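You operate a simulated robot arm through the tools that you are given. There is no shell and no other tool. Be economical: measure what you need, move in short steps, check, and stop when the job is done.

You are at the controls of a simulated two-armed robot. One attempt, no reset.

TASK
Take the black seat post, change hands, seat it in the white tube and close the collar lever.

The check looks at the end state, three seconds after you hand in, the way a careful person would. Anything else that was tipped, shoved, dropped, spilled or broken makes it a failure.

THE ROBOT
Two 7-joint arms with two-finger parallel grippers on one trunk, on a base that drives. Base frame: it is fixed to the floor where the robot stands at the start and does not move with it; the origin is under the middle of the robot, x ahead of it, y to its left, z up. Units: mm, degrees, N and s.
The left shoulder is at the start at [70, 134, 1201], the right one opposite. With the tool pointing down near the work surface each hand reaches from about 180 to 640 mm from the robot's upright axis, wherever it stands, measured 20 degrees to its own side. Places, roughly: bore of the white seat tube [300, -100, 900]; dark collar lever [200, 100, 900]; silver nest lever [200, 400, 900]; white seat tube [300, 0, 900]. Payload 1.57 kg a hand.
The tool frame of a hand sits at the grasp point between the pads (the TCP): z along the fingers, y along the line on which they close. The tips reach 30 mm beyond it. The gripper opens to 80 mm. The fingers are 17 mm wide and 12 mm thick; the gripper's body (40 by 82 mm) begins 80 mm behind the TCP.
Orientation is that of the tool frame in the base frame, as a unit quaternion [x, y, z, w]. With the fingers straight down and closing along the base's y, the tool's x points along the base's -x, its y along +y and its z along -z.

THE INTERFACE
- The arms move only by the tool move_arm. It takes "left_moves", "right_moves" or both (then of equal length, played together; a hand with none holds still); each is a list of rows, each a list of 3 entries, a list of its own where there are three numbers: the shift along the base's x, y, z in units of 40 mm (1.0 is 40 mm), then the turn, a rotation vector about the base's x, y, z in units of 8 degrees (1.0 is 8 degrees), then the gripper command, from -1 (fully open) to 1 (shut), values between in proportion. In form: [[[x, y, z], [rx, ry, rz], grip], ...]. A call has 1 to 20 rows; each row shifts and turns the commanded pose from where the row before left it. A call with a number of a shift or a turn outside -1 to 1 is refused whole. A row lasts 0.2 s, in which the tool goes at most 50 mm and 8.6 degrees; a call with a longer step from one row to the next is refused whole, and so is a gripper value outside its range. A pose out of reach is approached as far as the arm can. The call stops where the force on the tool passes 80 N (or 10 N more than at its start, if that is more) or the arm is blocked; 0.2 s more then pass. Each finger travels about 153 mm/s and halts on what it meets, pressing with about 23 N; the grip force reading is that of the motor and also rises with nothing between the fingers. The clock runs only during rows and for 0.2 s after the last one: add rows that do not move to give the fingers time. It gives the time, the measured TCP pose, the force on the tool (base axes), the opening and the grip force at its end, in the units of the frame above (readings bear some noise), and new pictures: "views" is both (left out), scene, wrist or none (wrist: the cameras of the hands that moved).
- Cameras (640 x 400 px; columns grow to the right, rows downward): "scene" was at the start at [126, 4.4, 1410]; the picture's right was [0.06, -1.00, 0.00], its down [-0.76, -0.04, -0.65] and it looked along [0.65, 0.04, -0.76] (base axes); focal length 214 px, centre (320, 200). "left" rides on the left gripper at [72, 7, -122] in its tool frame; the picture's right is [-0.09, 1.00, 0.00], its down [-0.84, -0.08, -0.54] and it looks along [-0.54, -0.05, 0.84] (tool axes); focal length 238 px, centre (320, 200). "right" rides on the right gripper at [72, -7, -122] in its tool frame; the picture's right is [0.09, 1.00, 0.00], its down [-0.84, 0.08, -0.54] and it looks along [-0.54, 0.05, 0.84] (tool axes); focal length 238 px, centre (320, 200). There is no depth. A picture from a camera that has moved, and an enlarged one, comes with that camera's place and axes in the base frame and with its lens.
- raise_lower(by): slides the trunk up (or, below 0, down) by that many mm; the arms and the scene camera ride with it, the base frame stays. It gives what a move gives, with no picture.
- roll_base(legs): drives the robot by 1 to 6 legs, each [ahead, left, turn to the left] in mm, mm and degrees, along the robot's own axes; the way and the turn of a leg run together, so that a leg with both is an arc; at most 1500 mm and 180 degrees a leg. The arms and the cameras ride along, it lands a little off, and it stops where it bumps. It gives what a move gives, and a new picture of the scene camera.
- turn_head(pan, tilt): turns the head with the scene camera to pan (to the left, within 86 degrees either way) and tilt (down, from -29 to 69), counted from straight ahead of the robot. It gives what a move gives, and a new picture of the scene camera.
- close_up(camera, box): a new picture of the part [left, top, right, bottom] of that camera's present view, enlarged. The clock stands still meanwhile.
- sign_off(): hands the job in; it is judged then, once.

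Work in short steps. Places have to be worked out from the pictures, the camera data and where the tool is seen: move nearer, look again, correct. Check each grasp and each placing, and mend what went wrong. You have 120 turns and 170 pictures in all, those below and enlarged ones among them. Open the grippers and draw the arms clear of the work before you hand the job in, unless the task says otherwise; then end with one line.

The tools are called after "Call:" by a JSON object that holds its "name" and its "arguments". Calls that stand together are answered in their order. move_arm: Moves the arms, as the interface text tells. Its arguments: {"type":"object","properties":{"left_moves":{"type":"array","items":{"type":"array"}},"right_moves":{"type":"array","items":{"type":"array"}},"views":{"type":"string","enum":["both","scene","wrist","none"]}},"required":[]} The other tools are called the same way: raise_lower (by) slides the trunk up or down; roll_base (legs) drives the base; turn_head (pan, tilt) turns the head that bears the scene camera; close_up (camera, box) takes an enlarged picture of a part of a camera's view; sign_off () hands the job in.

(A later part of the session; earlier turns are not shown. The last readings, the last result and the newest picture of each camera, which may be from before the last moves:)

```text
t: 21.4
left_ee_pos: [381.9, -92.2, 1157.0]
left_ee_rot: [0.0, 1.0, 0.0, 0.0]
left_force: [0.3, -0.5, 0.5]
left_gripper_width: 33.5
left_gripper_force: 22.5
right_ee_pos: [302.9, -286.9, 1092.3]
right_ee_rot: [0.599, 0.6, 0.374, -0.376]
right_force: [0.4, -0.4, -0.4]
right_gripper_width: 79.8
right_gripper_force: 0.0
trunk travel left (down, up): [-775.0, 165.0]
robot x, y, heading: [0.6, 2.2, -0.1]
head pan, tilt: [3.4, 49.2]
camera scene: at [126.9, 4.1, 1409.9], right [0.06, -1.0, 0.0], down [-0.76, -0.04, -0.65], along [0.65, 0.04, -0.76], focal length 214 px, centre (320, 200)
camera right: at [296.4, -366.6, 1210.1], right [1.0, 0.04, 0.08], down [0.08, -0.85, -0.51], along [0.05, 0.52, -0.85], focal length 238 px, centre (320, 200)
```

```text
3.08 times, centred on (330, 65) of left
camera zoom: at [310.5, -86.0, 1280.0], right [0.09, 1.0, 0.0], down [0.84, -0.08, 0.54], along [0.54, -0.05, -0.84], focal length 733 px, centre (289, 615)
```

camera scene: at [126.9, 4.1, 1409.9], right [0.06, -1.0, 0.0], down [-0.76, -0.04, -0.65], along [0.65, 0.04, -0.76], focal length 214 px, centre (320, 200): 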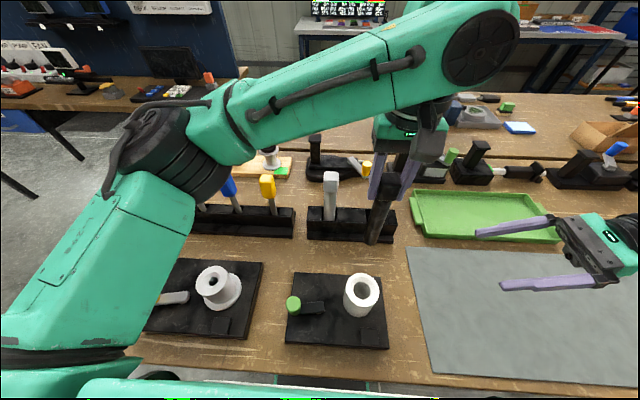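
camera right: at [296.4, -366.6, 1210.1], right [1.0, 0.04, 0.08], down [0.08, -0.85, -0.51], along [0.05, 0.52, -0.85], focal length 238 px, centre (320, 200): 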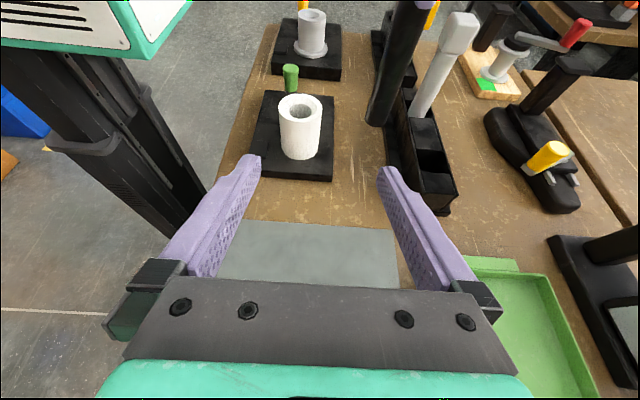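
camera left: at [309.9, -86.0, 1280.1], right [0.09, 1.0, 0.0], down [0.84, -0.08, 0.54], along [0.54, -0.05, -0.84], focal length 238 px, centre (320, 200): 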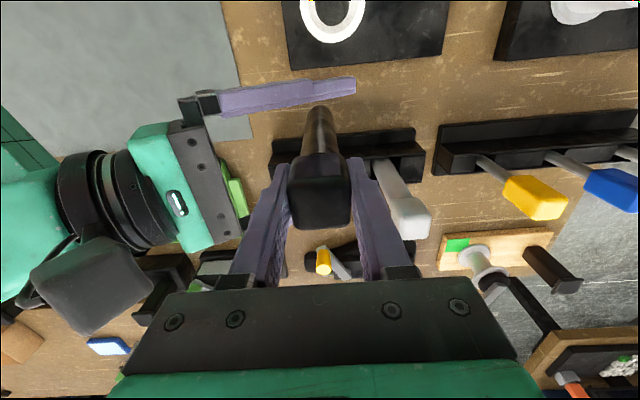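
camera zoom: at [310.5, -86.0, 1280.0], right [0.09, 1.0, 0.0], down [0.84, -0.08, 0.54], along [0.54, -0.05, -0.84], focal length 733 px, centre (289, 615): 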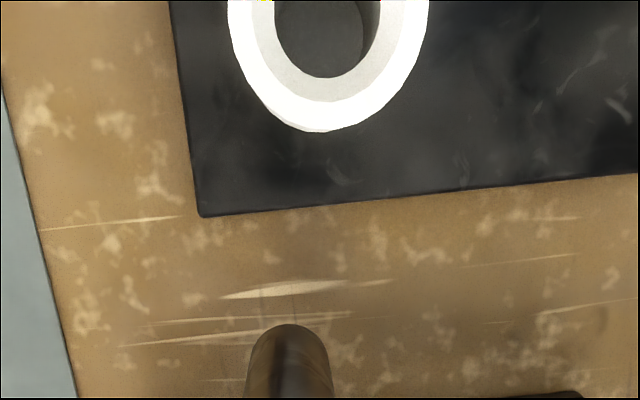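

The bore centre triangulates to about (274,-70.5,973) and the post tip to (382,-94,980). The shift needed is about (-108,+23), so I'll raise 40 mm and go over the tube.

Call:
{"name": "move_arm", "arguments": {"left_moves": [[[0, 0, 0.7], [0, 0, 0], 1], [[0, 0, 0.5], [0, 0, 0], 1], [[-0.6, 0.1, 0], [0, 0, 0], 1], [[-0.6, 0.1, 0], [0, 0, 0], 1], [[-0.6, 0.15, 0], [0, 0, 0], 1], [[-0.6, 0.15, 0], [0, 0, 0], 1], [[-0.3, 0.08, 0], [0, 0, 0], 1], [[0, 0, 0], [0, 0, 0], 1]], "views": "scene"}}

Call:
{"name": "close_up", "arguments": {"camera": "right", "box": [240, 40, 400, 160]}}

Call:
{"name": "close_up", "arguments": {"camera": "scene", "box": [290, 210, 430, 330]}}

```text
t: 23.2
left_ee_pos: [273.2, -69.5, 1205.7]
left_ee_rot: [0.001, 1.0, 0.001, 0.0]
left_force: [-0.2, 0.5, -3.9]
left_gripper_width: 33.7
left_gripper_force: 22.8
right_ee_pos: [303.2, -286.4, 1092.3]
right_ee_rot: [0.6, 0.599, 0.375, -0.375]
right_force: [0.0, 0.7, -0.6]
right_gripper_width: 80.3
right_gripper_force: 0.2
trunk travel left (down, up): [-775.0, 165.0]
robot x, y, heading: [6.4, 1.3, 0.2]
head pan, tilt: [3.4, 49.2]
camera scene: at [126.5, 4.1, 1409.9], right [0.06, -1.0, 0.0], down [-0.76, -0.04, -0.65], along [0.65, 0.04, -0.76], focal length 214 px, centre (320, 200)
```

scene: 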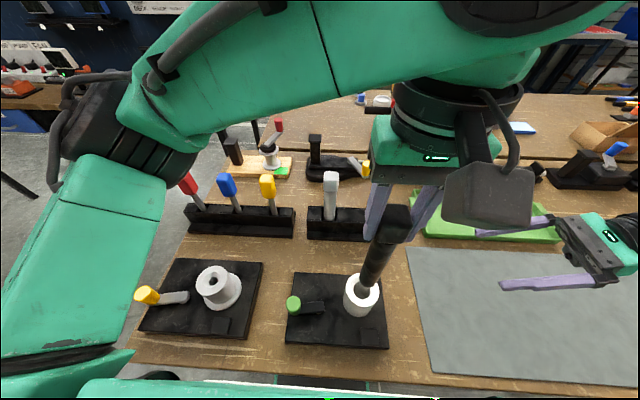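

```text
3.33 times, centred on (320, 100) of right
camera zoom: at [296.5, -366.5, 1210.3], right [1.0, 0.04, 0.08], down [0.08, -0.85, -0.51], along [0.05, 0.52, -0.85], focal length 794 px, centre (320, 533)
```

zoom: 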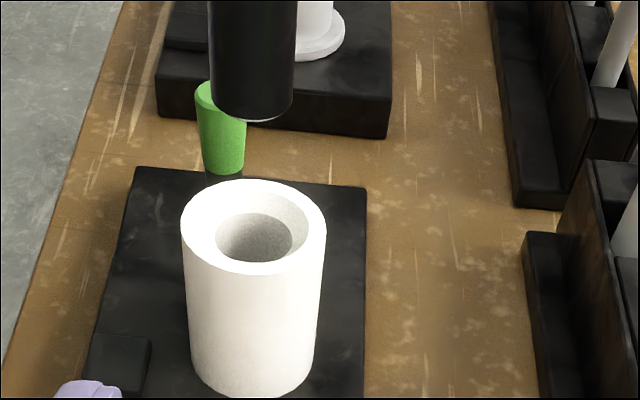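

```text
3.33 times, centred on (360, 270) of scene
camera zoom: at [126.5, 4.1, 1409.9], right [0.06, -1.0, 0.0], down [-0.76, -0.04, -0.65], along [0.65, 0.04, -0.76], focal length 715 px, centre (187, -33)
```

zoom: 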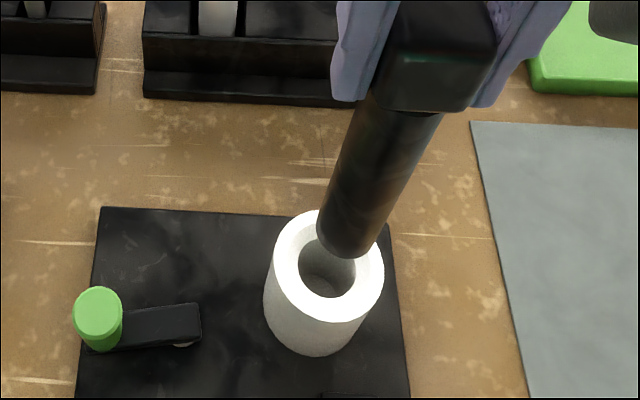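

Compared with the bore axis, the tip looks about 2 mm short in x and 2.5 mm short in y, hanging about 60 mm above the rim. I'll correct that and go down 42 mm to recheck.

Call:
{"name": "move_arm", "arguments": {"left_moves": [[[0.05, 0.06, -0.35], [0, 0, 0], 1], [[0, 0, -0.35], [0, 0, 0], 1], [[0, 0, -0.35], [0, 0, 0], 1], [[0, 0, 0], [0, 0, 0], 1]], "views": "none"}}

Call:
{"name": "close_up", "arguments": {"camera": "right", "box": [260, 60, 340, 120]}}

Call:
{"name": "close_up", "arguments": {"camera": "scene", "box": [320, 240, 400, 320]}}

Call:
{"name": "close_up", "arguments": {"camera": "left", "box": [240, 60, 400, 240]}}

```text
t: 24.2
left_ee_pos: [274.5, -66.3, 1164.4]
left_ee_rot: [0.0, 1.0, -0.001, 0.0]
left_force: [0.3, 0.0, -2.7]
left_gripper_width: 33.8
left_gripper_force: 22.8
right_ee_pos: [302.2, -288.7, 1092.7]
right_ee_rot: [0.599, 0.599, 0.375, -0.375]
right_force: [0.5, 0.6, 0.1]
right_gripper_width: 80.1
right_gripper_force: 0.2
trunk travel left (down, up): [-775.0, 165.0]
robot x, y, heading: [1.0, 2.4, 0.1]
head pan, tilt: [3.4, 49.2]
```

```text
6.67 times, centred on (300, 90) of right
camera zoom: at [296.1, -366.3, 1210.4], right [1.0, 0.04, 0.08], down [0.08, -0.85, -0.51], along [0.05, 0.52, -0.85], focal length 1589 px, centre (453, 933)
```

zoom: 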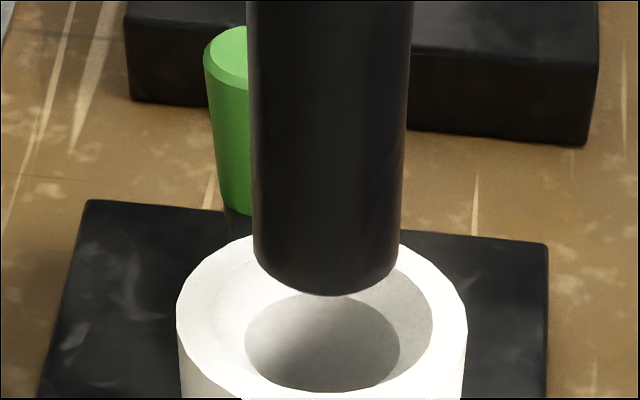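

```text
5.00 times, centred on (360, 280) of scene
camera zoom: at [126.1, 4.2, 1410.0], right [0.06, -1.0, 0.0], down [-0.76, -0.04, -0.65], along [0.65, 0.04, -0.76], focal length 1072 px, centre (120, -200)
```

zoom: 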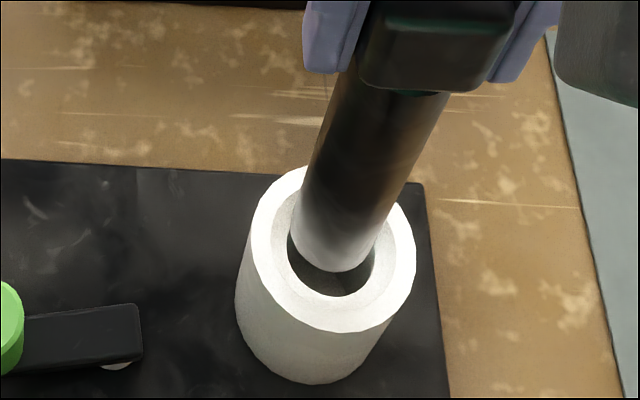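

```text
2.22 times, centred on (320, 150) of left
camera zoom: at [203.7, -60.8, 1286.5], right [0.09, 1.0, 0.0], down [0.84, -0.08, 0.54], along [0.54, -0.05, -0.84], focal length 530 px, centre (320, 311)
```

zoom: 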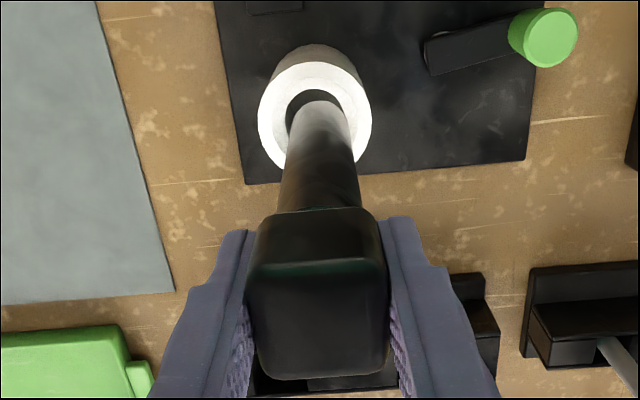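

Now the tip is about 18 mm above the rim and within about 1 mm of the axis. I'll make a small correction and lower slowly into the chamfer.

Call:
{"name": "move_arm", "arguments": {"left_moves": [[[-0.02, -0.02, -0.2], [0, 0, 0], 1], [[0, 0, -0.2], [0, 0, 0], 1], [[0, 0, -0.2], [0, 0, 0], 1], [[0, 0, -0.2], [0, 0, 0], 1], [[0, 0, 0], [0, 0, 0], 1]], "views": "none"}}

Call:
{"name": "close_up", "arguments": {"camera": "right", "box": [260, 60, 340, 120]}}

Call:
{"name": "close_up", "arguments": {"camera": "scene", "box": [320, 240, 400, 320]}}

```text
t: 25.4
left_ee_pos: [273.7, -68.9, 1132.4]
left_ee_rot: [0.0, 1.0, 0.0, 0.0]
left_force: [-1.0, -0.1, -2.0]
left_gripper_width: 33.6
left_gripper_force: 22.8
right_ee_pos: [302.1, -287.0, 1092.2]
right_ee_rot: [0.6, 0.6, 0.374, -0.375]
right_force: [0.1, -0.8, 0.0]
right_gripper_width: 80.2
right_gripper_force: 0.1
trunk travel left (down, up): [-775.0, 165.0]
robot x, y, heading: [1.2, 2.1, -0.1]
head pan, tilt: [3.4, 49.2]
```

```text
6.67 times, centred on (300, 90) of right
camera zoom: at [296.1, -366.4, 1210.4], right [1.0, 0.04, 0.08], down [0.08, -0.85, -0.51], along [0.05, 0.52, -0.85], focal length 1589 px, centre (453, 933)
```

zoom: 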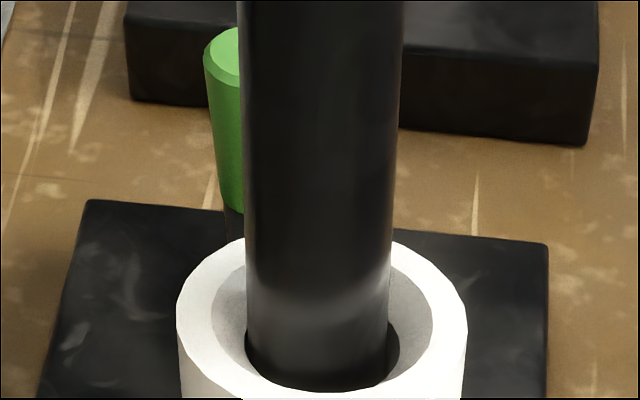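

```text
5.00 times, centred on (360, 280) of scene
camera zoom: at [126.1, 4.2, 1410.0], right [0.06, -1.0, 0.0], down [-0.76, -0.04, -0.65], along [0.65, 0.04, -0.76], focal length 1072 px, centre (120, -200)
```

zoom: 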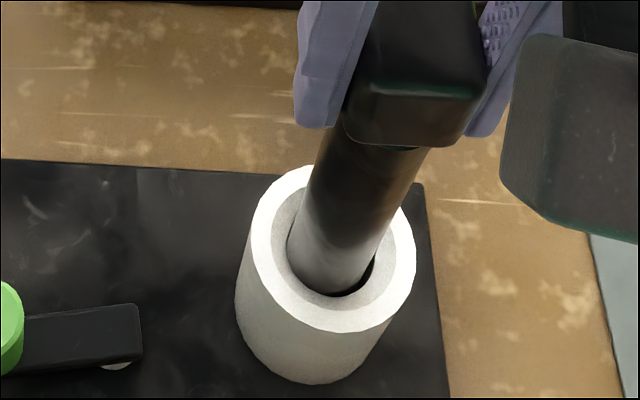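

The tip is at the bore mouth, with the gap slightly larger on the +x and -y side. I'll nudge about 1 mm that way and keep lowering.

Call:
{"name": "move_arm", "arguments": {"left_moves": [[[0.025, -0.025, 0], [0, 0, 0], 1], [[0, 0, -0.15], [0, 0, 0], 1], [[0, 0, -0.15], [0, 0, 0], 1], [[0, 0, -0.15], [0, 0, 0], 1], [[0, 0, 0], [0, 0, 0], 1]], "views": "none"}}

Call:
{"name": "close_up", "arguments": {"camera": "right", "box": [260, 60, 340, 120]}}

Call:
{"name": "close_up", "arguments": {"camera": "scene", "box": [320, 240, 400, 320]}}

```text
t: 26.6
left_ee_pos: [275.6, -68.6, 1113.3]
left_ee_rot: [-0.001, 1.0, 0.0, 0.0]
left_force: [0.0, 0.0, -2.2]
left_gripper_width: 34.0
left_gripper_force: 23.4
right_ee_pos: [303.5, -287.1, 1092.7]
right_ee_rot: [0.6, 0.599, 0.375, -0.374]
right_force: [-0.2, 0.0, 0.3]
right_gripper_width: 79.9
right_gripper_force: 0.0
trunk travel left (down, up): [-775.0, 165.0]
robot x, y, heading: [1.3, 0.4, 0.1]
head pan, tilt: [3.4, 49.2]
```

```text
6.67 times, centred on (300, 90) of right
camera zoom: at [296.1, -366.4, 1210.4], right [1.0, 0.04, 0.08], down [0.08, -0.85, -0.51], along [0.05, 0.52, -0.85], focal length 1589 px, centre (453, 933)
```

zoom: 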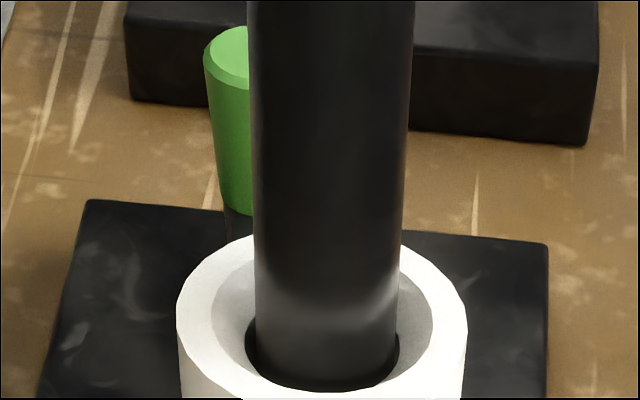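

```text
5.00 times, centred on (360, 280) of scene
camera zoom: at [126.1, 4.2, 1410.0], right [0.06, -1.0, 0.0], down [-0.76, -0.04, -0.65], along [0.65, 0.04, -0.76], focal length 1072 px, centre (120, -200)
```

zoom: 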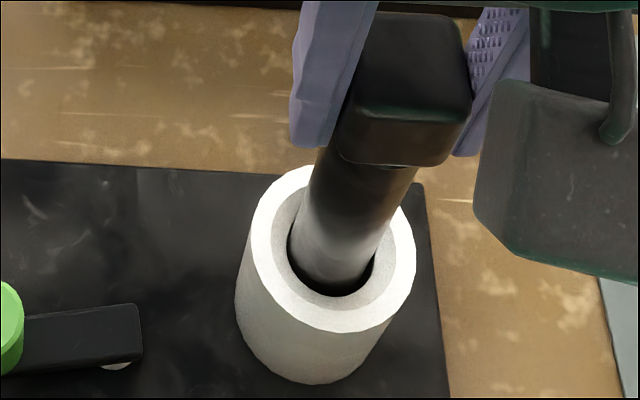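

The post is inside the bore and centred with no side force. I'll lower further in small steps until it bottoms.

Call:
{"name": "move_arm", "arguments": {"left_moves": [[[0, 0, -0.15], [0, 0, 0], 1], [[0, 0, -0.15], [0, 0, 0], 1], [[0, 0, -0.1], [0, 0, 0], 1], [[0, 0, -0.1], [0, 0, 0], 1], [[0, 0, 0], [0, 0, 0], 1]], "views": "none"}}

```text
t: 27.8
left_ee_pos: [274.0, -69.4, 1093.6]
left_ee_rot: [0.0, 1.0, 0.001, 0.0]
left_force: [-0.2, 0.0, -2.6]
left_gripper_width: 33.8
left_gripper_force: 23.0
right_ee_pos: [302.6, -286.4, 1092.2]
right_ee_rot: [0.601, 0.599, 0.375, -0.374]
right_force: [0.9, 0.3, 0.5]
right_gripper_width: 79.9
right_gripper_force: 0.1
trunk travel left (down, up): [-775.0, 165.0]
robot x, y, heading: [-5.5, -2.2, -0.0]
head pan, tilt: [3.4, 49.2]
```

There is no contact yet, so I'll lower in 2–3 mm steps.

Call:
{"name": "move_arm", "arguments": {"left_moves": [[[0, 0, -0.06], [0, 0, 0], 1], [[0, 0, -0.06], [0, 0, 0], 1], [[0, 0, -0.06], [0, 0, 0], 1], [[0, 0, 0], [0, 0, 0], 1]], "views": "none"}}

```text
t: 28.8
left_ee_pos: [275.5, -69.8, 1086.5]
left_ee_rot: [0.0, 1.0, 0.001, 0.0]
left_force: [0.0, -0.2, -2.6]
left_gripper_width: 33.8
left_gripper_force: 23.3
right_ee_pos: [303.8, -286.9, 1092.2]
right_ee_rot: [0.6, 0.599, 0.375, -0.374]
right_force: [0.4, 0.3, -0.3]
right_gripper_width: 80.1
right_gripper_force: 0.0
trunk travel left (down, up): [-775.0, 165.0]
robot x, y, heading: [-2.2, -1.9, -0.1]
head pan, tilt: [3.4, 49.2]
```

Call:
{"name": "move_arm", "arguments": {"left_moves": [[[0, 0, -0.06], [0, 0, 0], 1], [[0, 0, -0.06], [0, 0, 0], 1], [[0, 0, -0.06], [0, 0, 0], 1], [[0, 0, 0], [0, 0, 0], 1]], "views": "none"}}

Call:
{"name": "close_up", "arguments": {"camera": "scene", "box": [290, 210, 430, 330]}}

```text
t: 29.8
left_ee_pos: [274.6, -67.8, 1079.9]
left_ee_rot: [0.0, 1.0, 0.0, 0.0]
left_force: [0.6, 0.0, -3.5]
left_gripper_width: 33.8
left_gripper_force: 23.4
right_ee_pos: [302.5, -287.7, 1092.3]
right_ee_rot: [0.6, 0.599, 0.375, -0.375]
right_force: [0.2, 0.4, 0.0]
right_gripper_width: 79.9
right_gripper_force: 0.1
trunk travel left (down, up): [-775.0, 165.0]
robot x, y, heading: [-0.8, 1.3, 0.1]
head pan, tilt: [3.4, 49.2]
```

```text
3.33 times, centred on (360, 270) of scene
camera zoom: at [126.1, 4.2, 1409.9], right [0.06, -1.0, 0.0], down [-0.76, -0.04, -0.65], along [0.65, 0.04, -0.76], focal length 715 px, centre (187, -33)
```

zoom: 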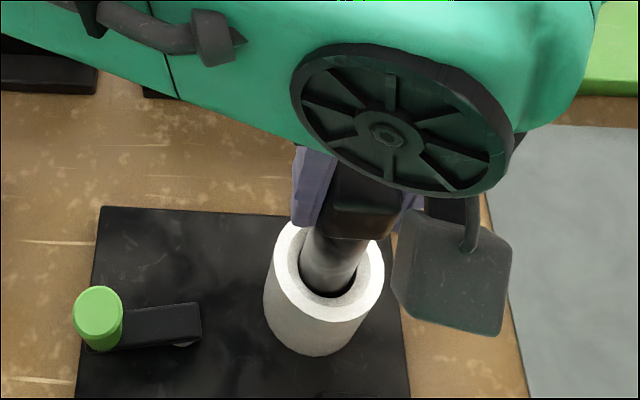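

Still free. I'll continue in small steps.

Call:
{"name": "move_arm", "arguments": {"left_moves": [[[0, 0, -0.06], [0, 0, 0], 1], [[0, 0, -0.06], [0, 0, 0], 1], [[0, 0, -0.06], [0, 0, 0], 1], [[0, 0, 0], [0, 0, 0], 1]], "views": "none"}}

Call:
{"name": "close_up", "arguments": {"camera": "right", "box": [240, 20, 360, 180]}}

```text
t: 30.8
left_ee_pos: [273.1, -68.9, 1072.9]
left_ee_rot: [-0.001, 1.0, -0.001, 0.001]
left_force: [1.7, 1.3, 16.0]
left_gripper_width: 34.0
left_gripper_force: 23.1
right_ee_pos: [301.4, -287.2, 1092.9]
right_ee_rot: [0.599, 0.6, 0.375, -0.375]
right_force: [-0.2, 0.0, -0.2]
right_gripper_width: 79.8
right_gripper_force: 0.1
trunk travel left (down, up): [-775.0, 165.0]
robot x, y, heading: [0.1, -2.4, 0.0]
head pan, tilt: [3.4, 49.2]
```

```text
2.50 times, centred on (300, 100) of right
camera zoom: at [294.7, -365.6, 1211.1], right [1.0, 0.04, 0.08], down [0.08, -0.85, -0.51], along [0.05, 0.52, -0.85], focal length 596 px, centre (370, 450)
```

zoom: 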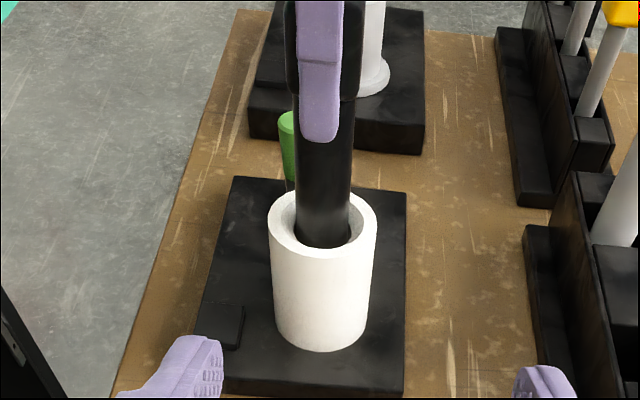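

Contact at +16 N means the post has bottomed. I'll release the left hand and raise it clear.

Call:
{"name": "move_arm", "arguments": {"left_moves": [[[0, 0, 0.03], [0, 0, 0], 0.4], [[0, 0, 0], [0, 0, 0], -0.1], [[0, 0, 0], [0, 0, 0], -0.5], [[0, 0, 0], [0, 0, 0], -0.5], [[0, 0, 0.8], [0, 0, 0], -0.5], [[0, 0, 0.8], [0, 0, 0], -0.5], [[0, 0, 0.8], [0, 0, 0], -0.5], [[0, 0, 0], [0, 0, 0], -0.5]], "views": "both"}}

Call:
{"name": "close_up", "arguments": {"camera": "right", "box": [220, 0, 360, 180]}}

```text
t: 32.6
left_ee_pos: [274.9, -71.0, 1169.5]
left_ee_rot: [0.0, 1.0, 0.0, 0.0]
left_force: [0.1, 0.1, -0.6]
left_gripper_width: 60.2
left_gripper_force: 0.1
right_ee_pos: [302.3, -285.7, 1093.0]
right_ee_rot: [0.599, 0.6, 0.375, -0.375]
right_force: [0.0, 0.5, -1.1]
right_gripper_width: 80.2
right_gripper_force: 0.1
trunk travel left (down, up): [-775.0, 165.0]
robot x, y, heading: [-3.2, 0.3, -0.2]
head pan, tilt: [3.4, 49.2]
camera scene: at [126.0, 4.4, 1410.0], right [0.06, -1.0, 0.0], down [-0.76, -0.04, -0.65], along [0.65, 0.04, -0.76], focal length 214 px, centre (320, 200)
camera left: at [204.0, -65.3, 1291.5], right [0.09, 1.0, 0.0], down [0.84, -0.08, 0.54], along [0.54, -0.05, -0.84], focal length 238 px, centre (320, 200)
```

scene: 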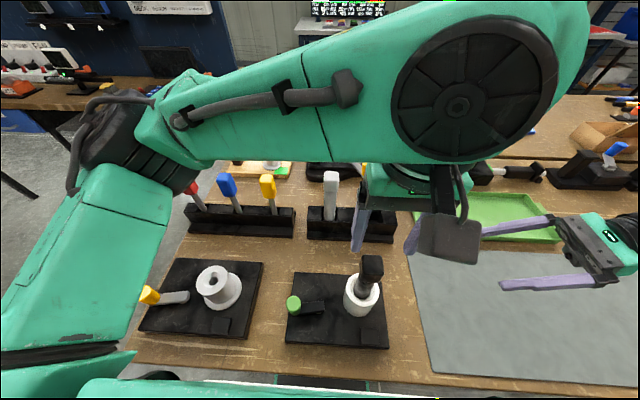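
left: 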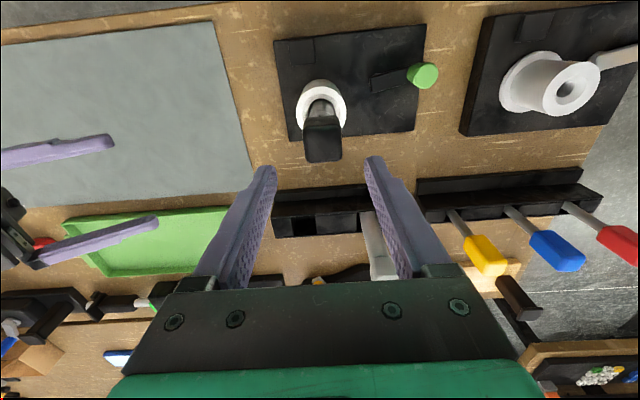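

```text
2.22 times, centred on (290, 90) of right
camera zoom: at [296.0, -366.2, 1210.5], right [1.0, 0.04, 0.08], down [0.08, -0.85, -0.51], along [0.05, 0.52, -0.85], focal length 530 px, centre (387, 444)
```

zoom: 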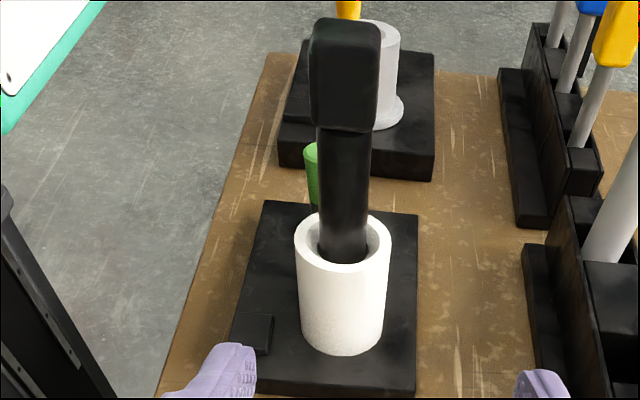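

The post stands seated in the tube. I'll move the left hand away to the left and back, so its camera can look at the lever.

Call:
{"name": "move_arm", "arguments": {"left_moves": [[[0, 0.8, 0.3], [0, 0, 0], -1], [[0, 0.9, 0], [0, 0, 0], -1], [[-0.4, 0.8, 0], [0, 0, 0], -1], [[-0.6, 0.8, 0], [0, 0, 0], -1], [[-0.8, 0.2, 0], [0, 0, 0], -1], [[0, 0, 0], [0, 0, 0], -1]], "views": "both"}}

Call:
{"name": "close_up", "arguments": {"camera": "scene", "box": [270, 240, 410, 360]}}

```text
t: 34.0
left_ee_pos: [203.1, 69.6, 1183.1]
left_ee_rot: [-0.001, 1.0, 0.0, -0.001]
left_force: [0.4, -0.1, 0.5]
left_gripper_width: 79.8
left_gripper_force: 0.0
right_ee_pos: [302.9, -288.3, 1092.8]
right_ee_rot: [0.6, 0.6, 0.374, -0.375]
right_force: [0.6, -0.1, -0.7]
right_gripper_width: 79.5
right_gripper_force: 0.1
trunk travel left (down, up): [-775.0, 165.0]
robot x, y, heading: [-0.7, -1.2, -0.0]
head pan, tilt: [3.4, 49.2]
camera scene: at [126.6, 3.6, 1409.9], right [0.06, -1.0, 0.0], down [-0.76, -0.04, -0.65], along [0.65, 0.04, -0.76], focal length 214 px, centre (320, 200)
camera left: at [132.2, 76.2, 1304.8], right [0.09, 1.0, 0.0], down [0.84, -0.08, 0.54], along [0.54, -0.05, -0.84], focal length 238 px, centre (320, 200)
```

scene: 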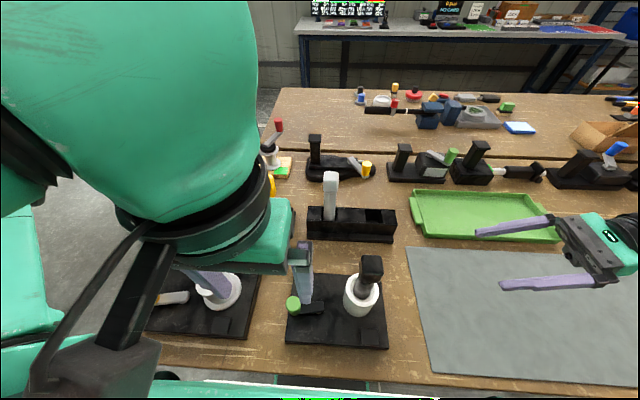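
left: 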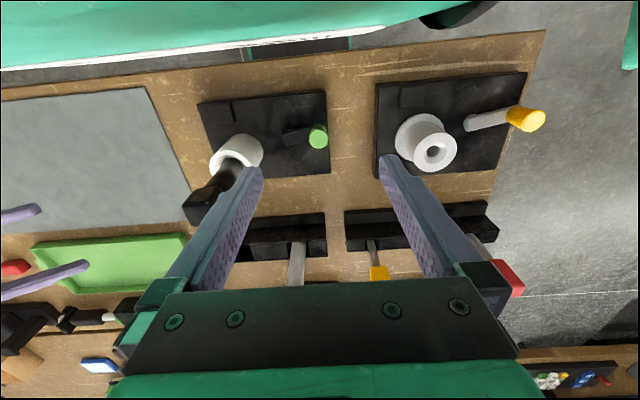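

```text
3.33 times, centred on (340, 300) of scene
camera zoom: at [126.6, 3.6, 1409.9], right [0.06, -1.0, 0.0], down [-0.76, -0.04, -0.65], along [0.65, 0.04, -0.76], focal length 715 px, centre (253, -133)
```

zoom: 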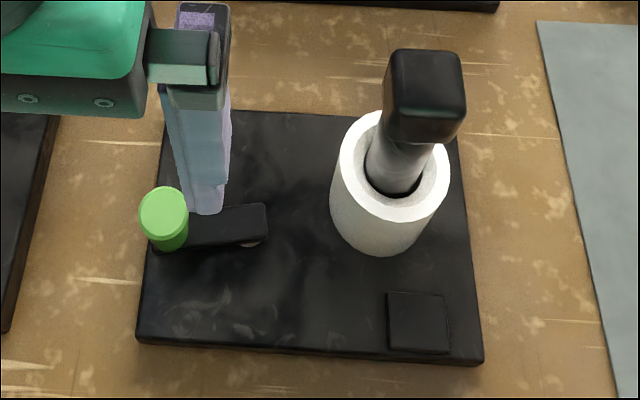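

Call:
{"name": "close_up", "arguments": {"camera": "left", "box": [190, 80, 350, 200]}}

Call:
{"name": "close_up", "arguments": {"camera": "right", "box": [220, 40, 360, 180]}}

Call:
{"name": "close_up", "arguments": {"camera": "scene", "box": [290, 120, 500, 250]}}

```text
3.33 times, centred on (270, 140) of left
camera zoom: at [132.2, 76.2, 1304.8], right [0.09, 1.0, 0.0], down [0.84, -0.08, 0.54], along [0.54, -0.05, -0.84], focal length 794 px, centre (487, 400)
```

zoom: 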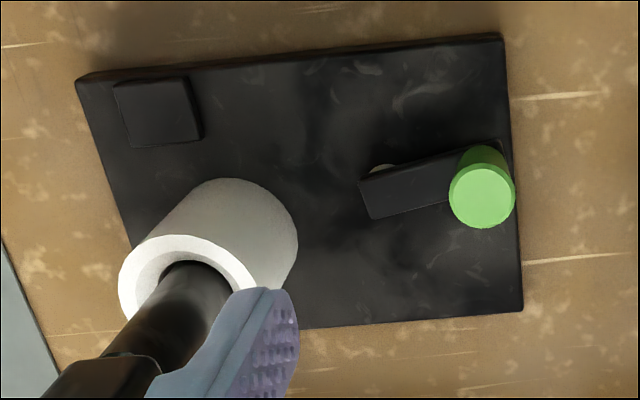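

```text
2.86 times, centred on (290, 110) of right
camera zoom: at [296.6, -366.9, 1210.1], right [1.0, 0.04, 0.08], down [0.08, -0.85, -0.52], along [0.05, 0.52, -0.85], focal length 681 px, centre (406, 457)
```

zoom: 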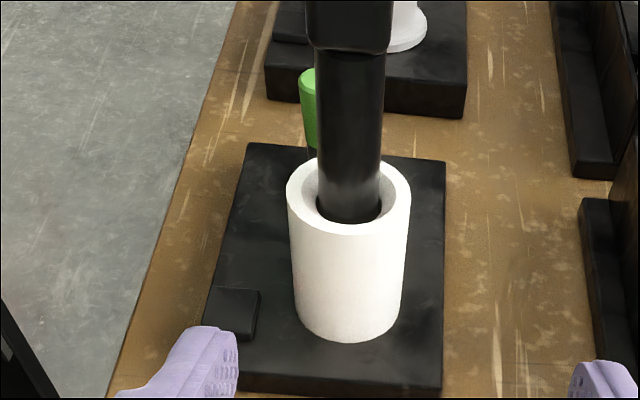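

```text
3.05 times, centred on (395, 185) of scene
camera zoom: at [126.6, 3.6, 1409.9], right [0.06, -1.0, 0.0], down [-0.76, -0.04, -0.65], along [0.65, 0.04, -0.76], focal length 654 px, centre (91, 246)
```

zoom: 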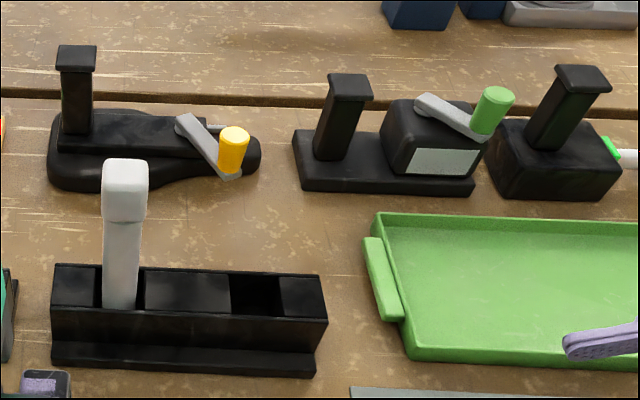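

The lever turns about a vertical pin near (246,19), and its knob stands at about (241,64) with its top near z≈968. I'll close the left gripper and bring it above the far side of the knob to push it round toward the robot, where the stop block is.

Call:
{"name": "move_arm", "arguments": {"left_moves": [[[0.6, 0, -0.3], [0, 0, 0], 1], [[0.6, -0.1, -0.4], [0, 0, 0], 1], [[0.5, -0.05, -0.7], [0, 0, 0], 1], [[0.1, 0, -0.7], [0, 0, 0], 1], [[0, 0, -0.7], [0, 0, 0], 1], [[0, 0, 0], [0, 0, 0], 1]], "views": "both"}}

Call:
{"name": "close_up", "arguments": {"camera": "left", "box": [230, 40, 430, 220]}}

Call:
{"name": "close_up", "arguments": {"camera": "right", "box": [220, 20, 380, 160]}}

```text
t: 35.4
left_ee_pos: [270.3, 62.3, 1101.5]
left_ee_rot: [0.009, 1.0, 0.007, -0.002]
left_force: [1.2, 0.2, 0.7]
left_gripper_width: 0.1
left_gripper_force: 21.3
left hand out of reach, approached as far as the arm can: row 4, 5
right_ee_pos: [304.0, -286.3, 1092.3]
right_ee_rot: [0.6, 0.599, 0.375, -0.375]
right_force: [0.5, 0.2, -0.1]
right_gripper_width: 80.0
right_gripper_force: 0.0
trunk travel left (down, up): [-775.0, 165.0]
robot x, y, heading: [-3.3, -1.6, -0.2]
head pan, tilt: [3.4, 49.2]
camera scene: at [126.8, 4.7, 1409.9], right [0.06, -1.0, 0.0], down [-0.76, -0.04, -0.65], along [0.65, 0.04, -0.76], focal length 214 px, centre (320, 200)
camera left: at [201.1, 68.6, 1224.4], right [0.11, 0.99, 0.01], down [0.84, -0.1, 0.54], along [0.54, -0.05, -0.84], focal length 238 px, centre (320, 200)
```

scene: 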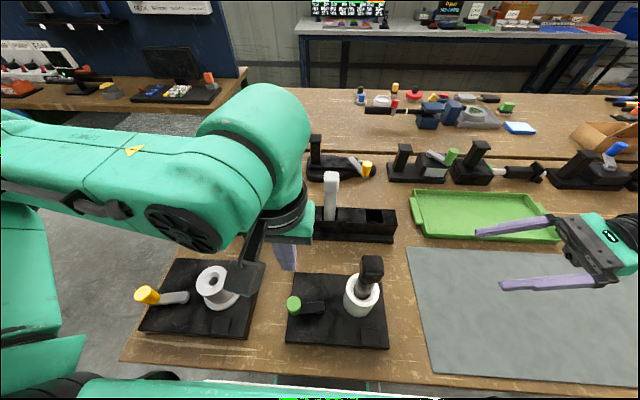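
left: 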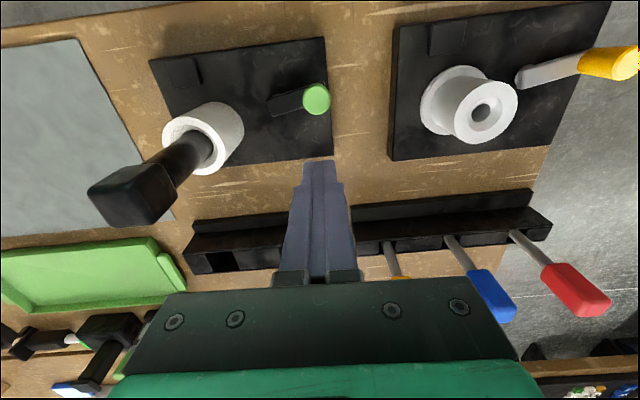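

```text
2.22 times, centred on (330, 130) of left
camera zoom: at [201.1, 68.6, 1224.4], right [0.11, 0.99, 0.01], down [0.84, -0.1, 0.54], along [0.54, -0.05, -0.84], focal length 530 px, centre (298, 356)
```

zoom: 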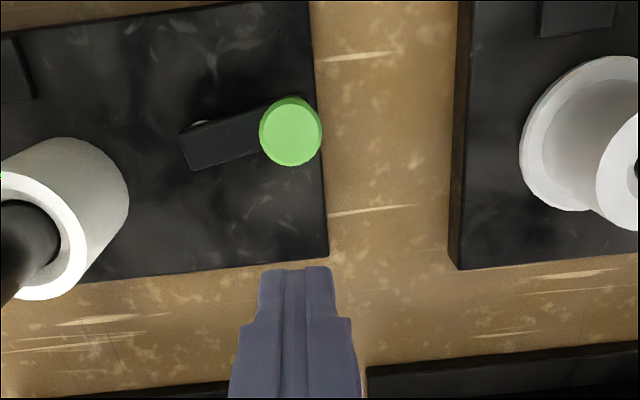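

```text
2.86 times, centred on (300, 90) of right
camera zoom: at [296.7, -365.9, 1210.4], right [1.0, 0.04, 0.08], down [0.08, -0.85, -0.51], along [0.05, 0.52, -0.85], focal length 681 px, centre (377, 514)
```

zoom: 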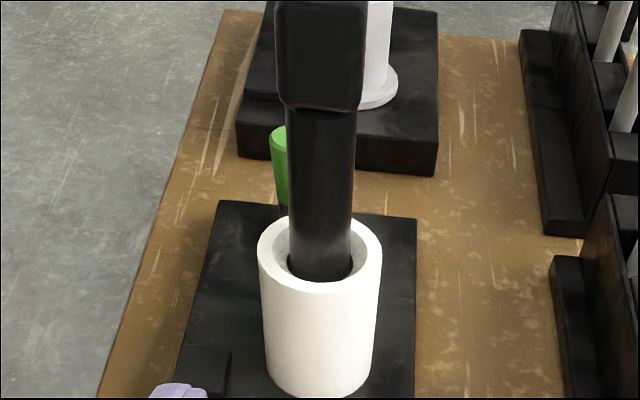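

The arm is near its inner limit here. Both hands are clear of everything, so I'll back the robot up 120 mm to give the left arm a better reach.

Call:
{"name": "roll_base", "arguments": {"legs": [[-120, 0, 0]]}}

```text
t: 36.6
left_ee_pos: [150.9, 63.1, 1101.9]
left_ee_rot: [0.009, 1.0, 0.008, -0.001]
left_force: [-0.5, -1.0, 0.1]
left_gripper_width: 0.1
left_gripper_force: 20.8
right_ee_pos: [183.5, -289.1, 1092.1]
right_ee_rot: [0.6, 0.599, 0.375, -0.375]
right_force: [0.0, -0.4, 0.3]
right_gripper_width: 80.2
right_gripper_force: 0.0
trunk travel left (down, up): [-775.0, 165.0]
robot x, y, heading: [-124.4, -1.3, -0.0]
head pan, tilt: [3.4, 49.2]
camera scene: at [6.7, 4.3, 1409.8], right [0.06, -1.0, 0.0], down [-0.76, -0.04, -0.65], along [0.65, 0.04, -0.76], focal length 214 px, centre (320, 200)
```

scene: 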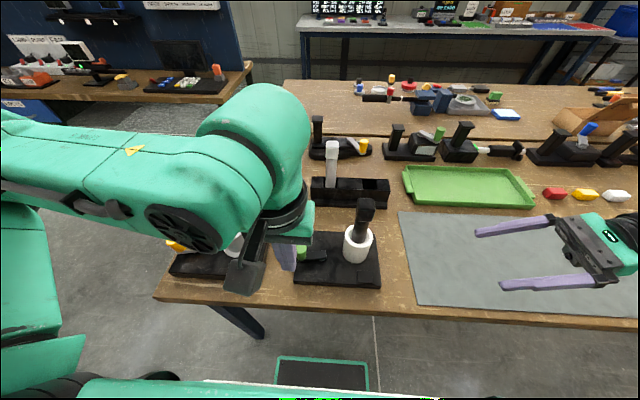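

Now I'll bring the left hand forward again, over the far side of the knob.

Call:
{"name": "move_arm", "arguments": {"left_moves": [[[0.8, 0, 0.2], [0, 0, 0], 1], [[0.8, 0, 0], [0, 0, 0], 1], [[0.8, 0, 0], [0, 0, 0], 1], [[0.75, 0, 0], [0, 0, 0], 1], [[0, 0, -0.8], [0, 0, 0], 1], [[0, 0, 0], [0, 0, 0], 1]], "views": "both"}}

Call:
{"name": "close_up", "arguments": {"camera": "left", "box": [230, 40, 430, 220]}}

Call:
{"name": "close_up", "arguments": {"camera": "scene", "box": [250, 190, 400, 310]}}

```text
t: 38.0
left_ee_pos: [275.2, 62.9, 1077.0]
left_ee_rot: [0.009, 1.0, 0.007, -0.001]
left_force: [0.8, 0.3, -0.2]
left_gripper_width: 0.0
left_gripper_force: 21.3
right_ee_pos: [181.2, -287.8, 1093.3]
right_ee_rot: [0.599, 0.6, 0.374, -0.375]
right_force: [-0.2, -0.3, -0.6]
right_gripper_width: 79.9
right_gripper_force: 0.0
trunk travel left (down, up): [-775.0, 165.0]
robot x, y, heading: [-120.8, 4.5, -0.1]
head pan, tilt: [3.4, 49.2]
camera scene: at [4.1, 4.2, 1410.0], right [0.06, -1.0, 0.0], down [-0.76, -0.04, -0.65], along [0.65, 0.04, -0.76], focal length 214 px, centre (320, 200)
camera left: at [204.6, 68.8, 1200.0], right [0.11, 0.99, 0.01], down [0.84, -0.1, 0.54], along [0.54, -0.05, -0.84], focal length 238 px, centre (320, 200)
```

scene: 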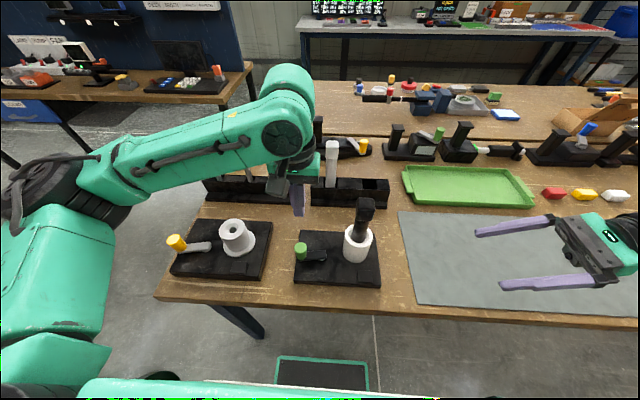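
left: 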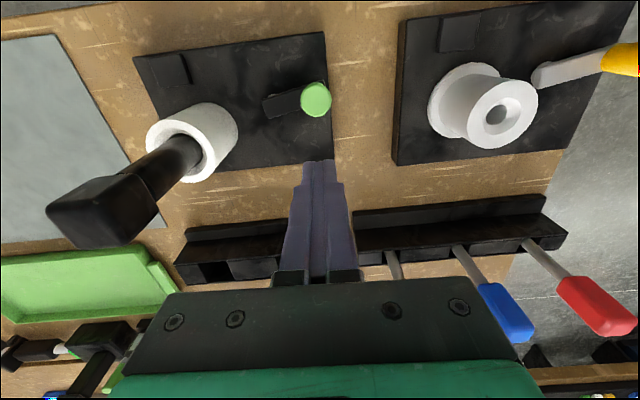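

```text
2.22 times, centred on (330, 130) of left
camera zoom: at [204.6, 68.8, 1200.0], right [0.11, 0.99, 0.01], down [0.84, -0.1, 0.54], along [0.54, -0.05, -0.84], focal length 530 px, centre (298, 356)
```

zoom: 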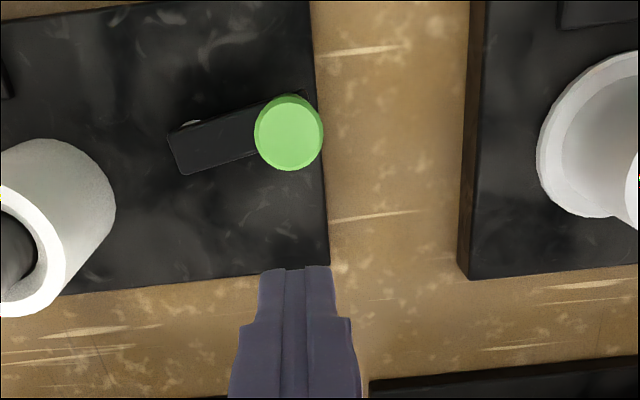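

```text
3.33 times, centred on (325, 250) of scene
camera zoom: at [4.1, 4.2, 1410.0], right [0.06, -1.0, 0.0], down [-0.76, -0.04, -0.65], along [0.65, 0.04, -0.76], focal length 715 px, centre (303, 33)
```

zoom: 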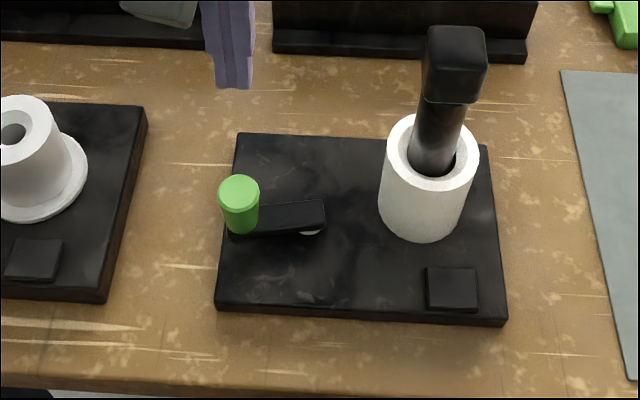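

The knob axis is at about (242,63.5), with a 14 mm radius. The closed fingers hang about 10 mm beyond it in x, so I'll descend to knob height.

Call:
{"name": "move_arm", "arguments": {"left_moves": [[[0, 0, -0.7], [0, 0, 0], 1], [[0, 0, -0.7], [0, 0, 0], 1], [[0, 0, -0.7], [0, 0, 0], 1], [[0, 0, -0.55], [0, 0, 0], 1], [[0, 0, 0], [0, 0, 0], 1]], "views": "wrist"}}

Call:
{"name": "close_up", "arguments": {"camera": "scene", "box": [250, 190, 400, 310]}}

```text
t: 39.2
left_ee_pos: [275.9, 61.7, 970.6]
left_ee_rot: [0.009, 1.0, 0.008, -0.001]
left_force: [0.6, 0.3, -0.1]
left_gripper_width: 0.0
left_gripper_force: 21.0
right_ee_pos: [181.7, -286.9, 1091.9]
right_ee_rot: [0.6, 0.599, 0.375, -0.374]
right_force: [-0.1, 0.2, 0.8]
right_gripper_width: 80.5
right_gripper_force: 0.1
trunk travel left (down, up): [-775.0, 165.0]
robot x, y, heading: [-121.7, -1.1, -0.0]
head pan, tilt: [3.4, 49.2]
camera left: at [205.3, 67.9, 1093.8], right [0.11, 0.99, 0.01], down [0.84, -0.1, 0.54], along [0.54, -0.05, -0.84], focal length 238 px, centre (320, 200)
```

left: 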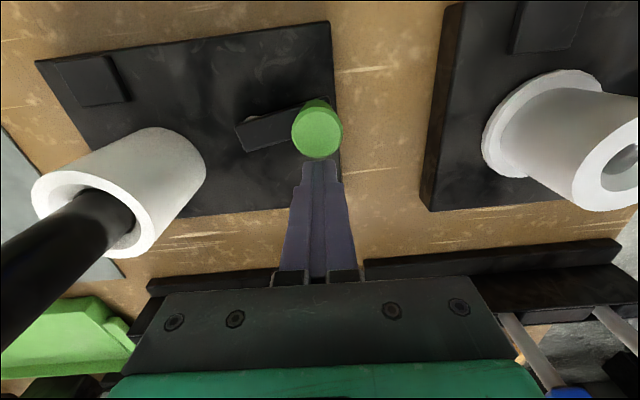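

```text
3.33 times, centred on (325, 250) of scene
camera zoom: at [4.6, 4.2, 1410.0], right [0.06, -1.0, 0.0], down [-0.76, -0.04, -0.65], along [0.65, 0.04, -0.76], focal length 715 px, centre (303, 33)
```

zoom: 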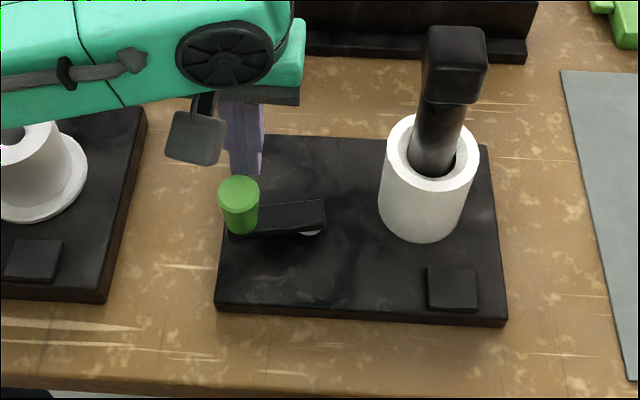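

The finger is just behind the knob. I'll push toward the robot in small steps and watch the force.

Call:
{"name": "move_arm", "arguments": {"left_moves": [[[-0.1, 0, 0], [0, 0, 0], 1], [[-0.1, 0, 0], [0, 0, 0], 1], [[-0.08, 0, 0], [0, 0, 0], 1], [[-0.05, 0, 0], [0, 0, 0], 1], [[-0.05, 0, 0], [0, 0, 0], 1]], "views": "wrist"}}

```text
t: 40.4
left_ee_pos: [260.6, 61.3, 971.7]
left_ee_rot: [0.008, 1.0, 0.007, -0.001]
left_force: [2.1, 0.4, -0.4]
left_gripper_width: 0.0
left_gripper_force: 21.1
right_ee_pos: [182.2, -286.2, 1092.4]
right_ee_rot: [0.599, 0.599, 0.375, -0.375]
right_force: [-0.5, -0.2, -0.2]
right_gripper_width: 80.1
right_gripper_force: 0.1
trunk travel left (down, up): [-775.0, 165.0]
robot x, y, heading: [-118.1, 0.5, 0.0]
head pan, tilt: [3.4, 49.2]
camera left: at [191.1, 67.6, 1094.2], right [0.11, 0.99, 0.01], down [0.84, -0.1, 0.54], along [0.54, -0.05, -0.84], focal length 238 px, centre (320, 200)
```

left: 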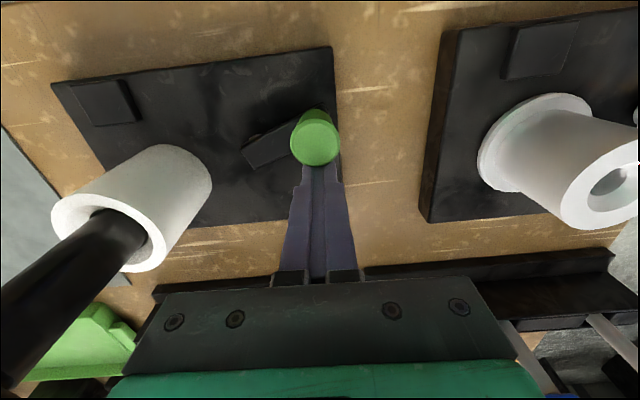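

The lever swings freely that way with about 2 N. I'll follow its arc round the pivot.

Call:
{"name": "move_arm", "arguments": {"left_moves": [[[-0.23, 0.17, 0], [0, 0, 0], 1], [[-0.19, 0.05, 0], [0, 0, 0], 1], [[-0.205, 0, 0], [0, 0, 0], 1], [[-0.2, -0.04, 0], [0, 0, 0], 1], [[0, 0, 0], [0, 0, 0], 1]], "views": "wrist"}}

Call:
{"name": "close_up", "arguments": {"camera": "scene", "box": [250, 190, 400, 310]}}

```text
t: 41.6
left_ee_pos: [227.8, 69.7, 970.6]
left_ee_rot: [0.009, 1.0, 0.007, -0.002]
left_force: [0.4, 0.7, -0.3]
left_gripper_width: 0.0
left_gripper_force: 21.5
right_ee_pos: [182.5, -287.1, 1093.0]
right_ee_rot: [0.6, 0.599, 0.375, -0.374]
right_force: [-0.1, 0.4, 0.1]
right_gripper_width: 80.0
right_gripper_force: 0.1
trunk travel left (down, up): [-775.0, 165.0]
robot x, y, heading: [-123.5, 3.8, -0.2]
head pan, tilt: [3.4, 49.2]
camera left: at [157.1, 75.3, 1093.8], right [0.11, 0.99, 0.01], down [0.84, -0.1, 0.54], along [0.54, -0.05, -0.84], focal length 238 px, centre (320, 200)
```

left: 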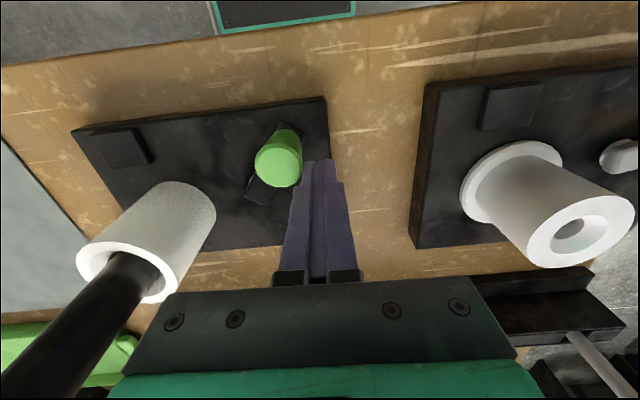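

```text
3.33 times, centred on (325, 250) of scene
camera zoom: at [4.8, 4.5, 1410.0], right [0.06, -1.0, 0.0], down [-0.76, -0.04, -0.65], along [0.65, 0.04, -0.76], focal length 715 px, centre (303, 33)
```

zoom: 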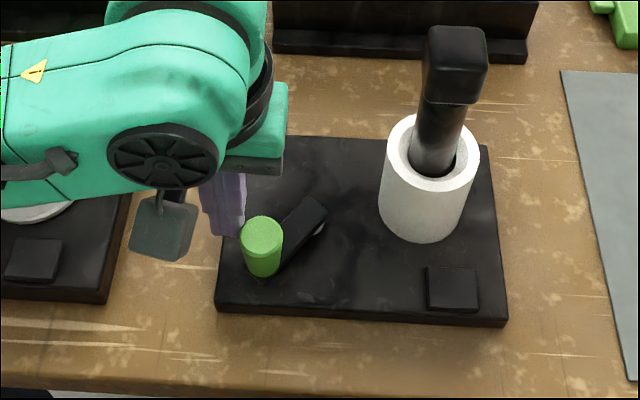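

The lever is about 40° round. I'll keep following the arc.

Call:
{"name": "move_arm", "arguments": {"left_moves": [[[-0.195, -0.09, 0], [0, 0, 0], 1], [[-0.19, -0.135, 0], [0, 0, 0], 1], [[-0.17, -0.175, 0], [0, 0, 0], 1], [[-0.13, -0.2, 0], [0, 0, 0], 1], [[0, 0, 0], [0, 0, 0], 1]], "views": "wrist"}}

Call:
{"name": "close_up", "arguments": {"camera": "scene", "box": [250, 190, 400, 310]}}

```text
t: 42.8
left_ee_pos: [201.5, 48.5, 971.8]
left_ee_rot: [0.007, 1.0, 0.007, -0.001]
left_force: [6.5, 12.1, 6.4]
left_gripper_width: 0.0
left_gripper_force: 21.5
right_ee_pos: [182.4, -284.6, 1093.8]
right_ee_rot: [0.6, 0.6, 0.374, -0.375]
right_force: [0.4, 0.2, 1.3]
right_gripper_width: 80.1
right_gripper_force: 0.1
trunk travel left (down, up): [-775.0, 165.0]
robot x, y, heading: [-121.0, 2.0, 0.5]
head pan, tilt: [3.4, 49.2]
camera left: at [131.6, 53.4, 1093.8], right [0.11, 0.99, 0.01], down [0.84, -0.1, 0.54], along [0.54, -0.05, -0.84], focal length 238 px, centre (320, 200)
```

left: 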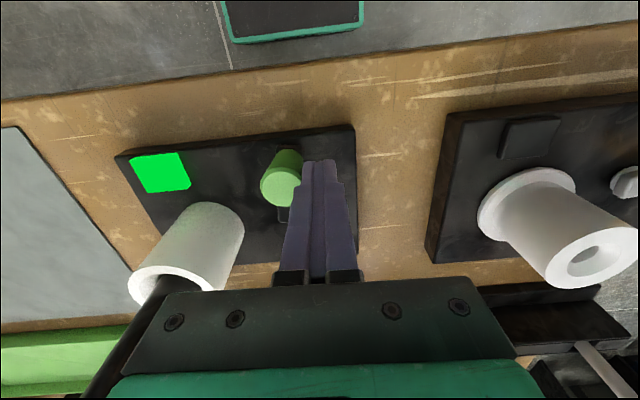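

```text
3.33 times, centred on (325, 250) of scene
camera zoom: at [6.0, 7.3, 1409.9], right [0.06, -1.0, 0.0], down [-0.76, -0.05, -0.65], along [0.65, 0.04, -0.76], focal length 715 px, centre (303, 33)
```

zoom: 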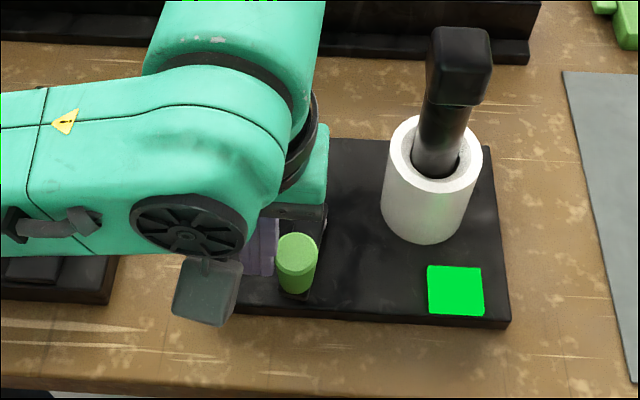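

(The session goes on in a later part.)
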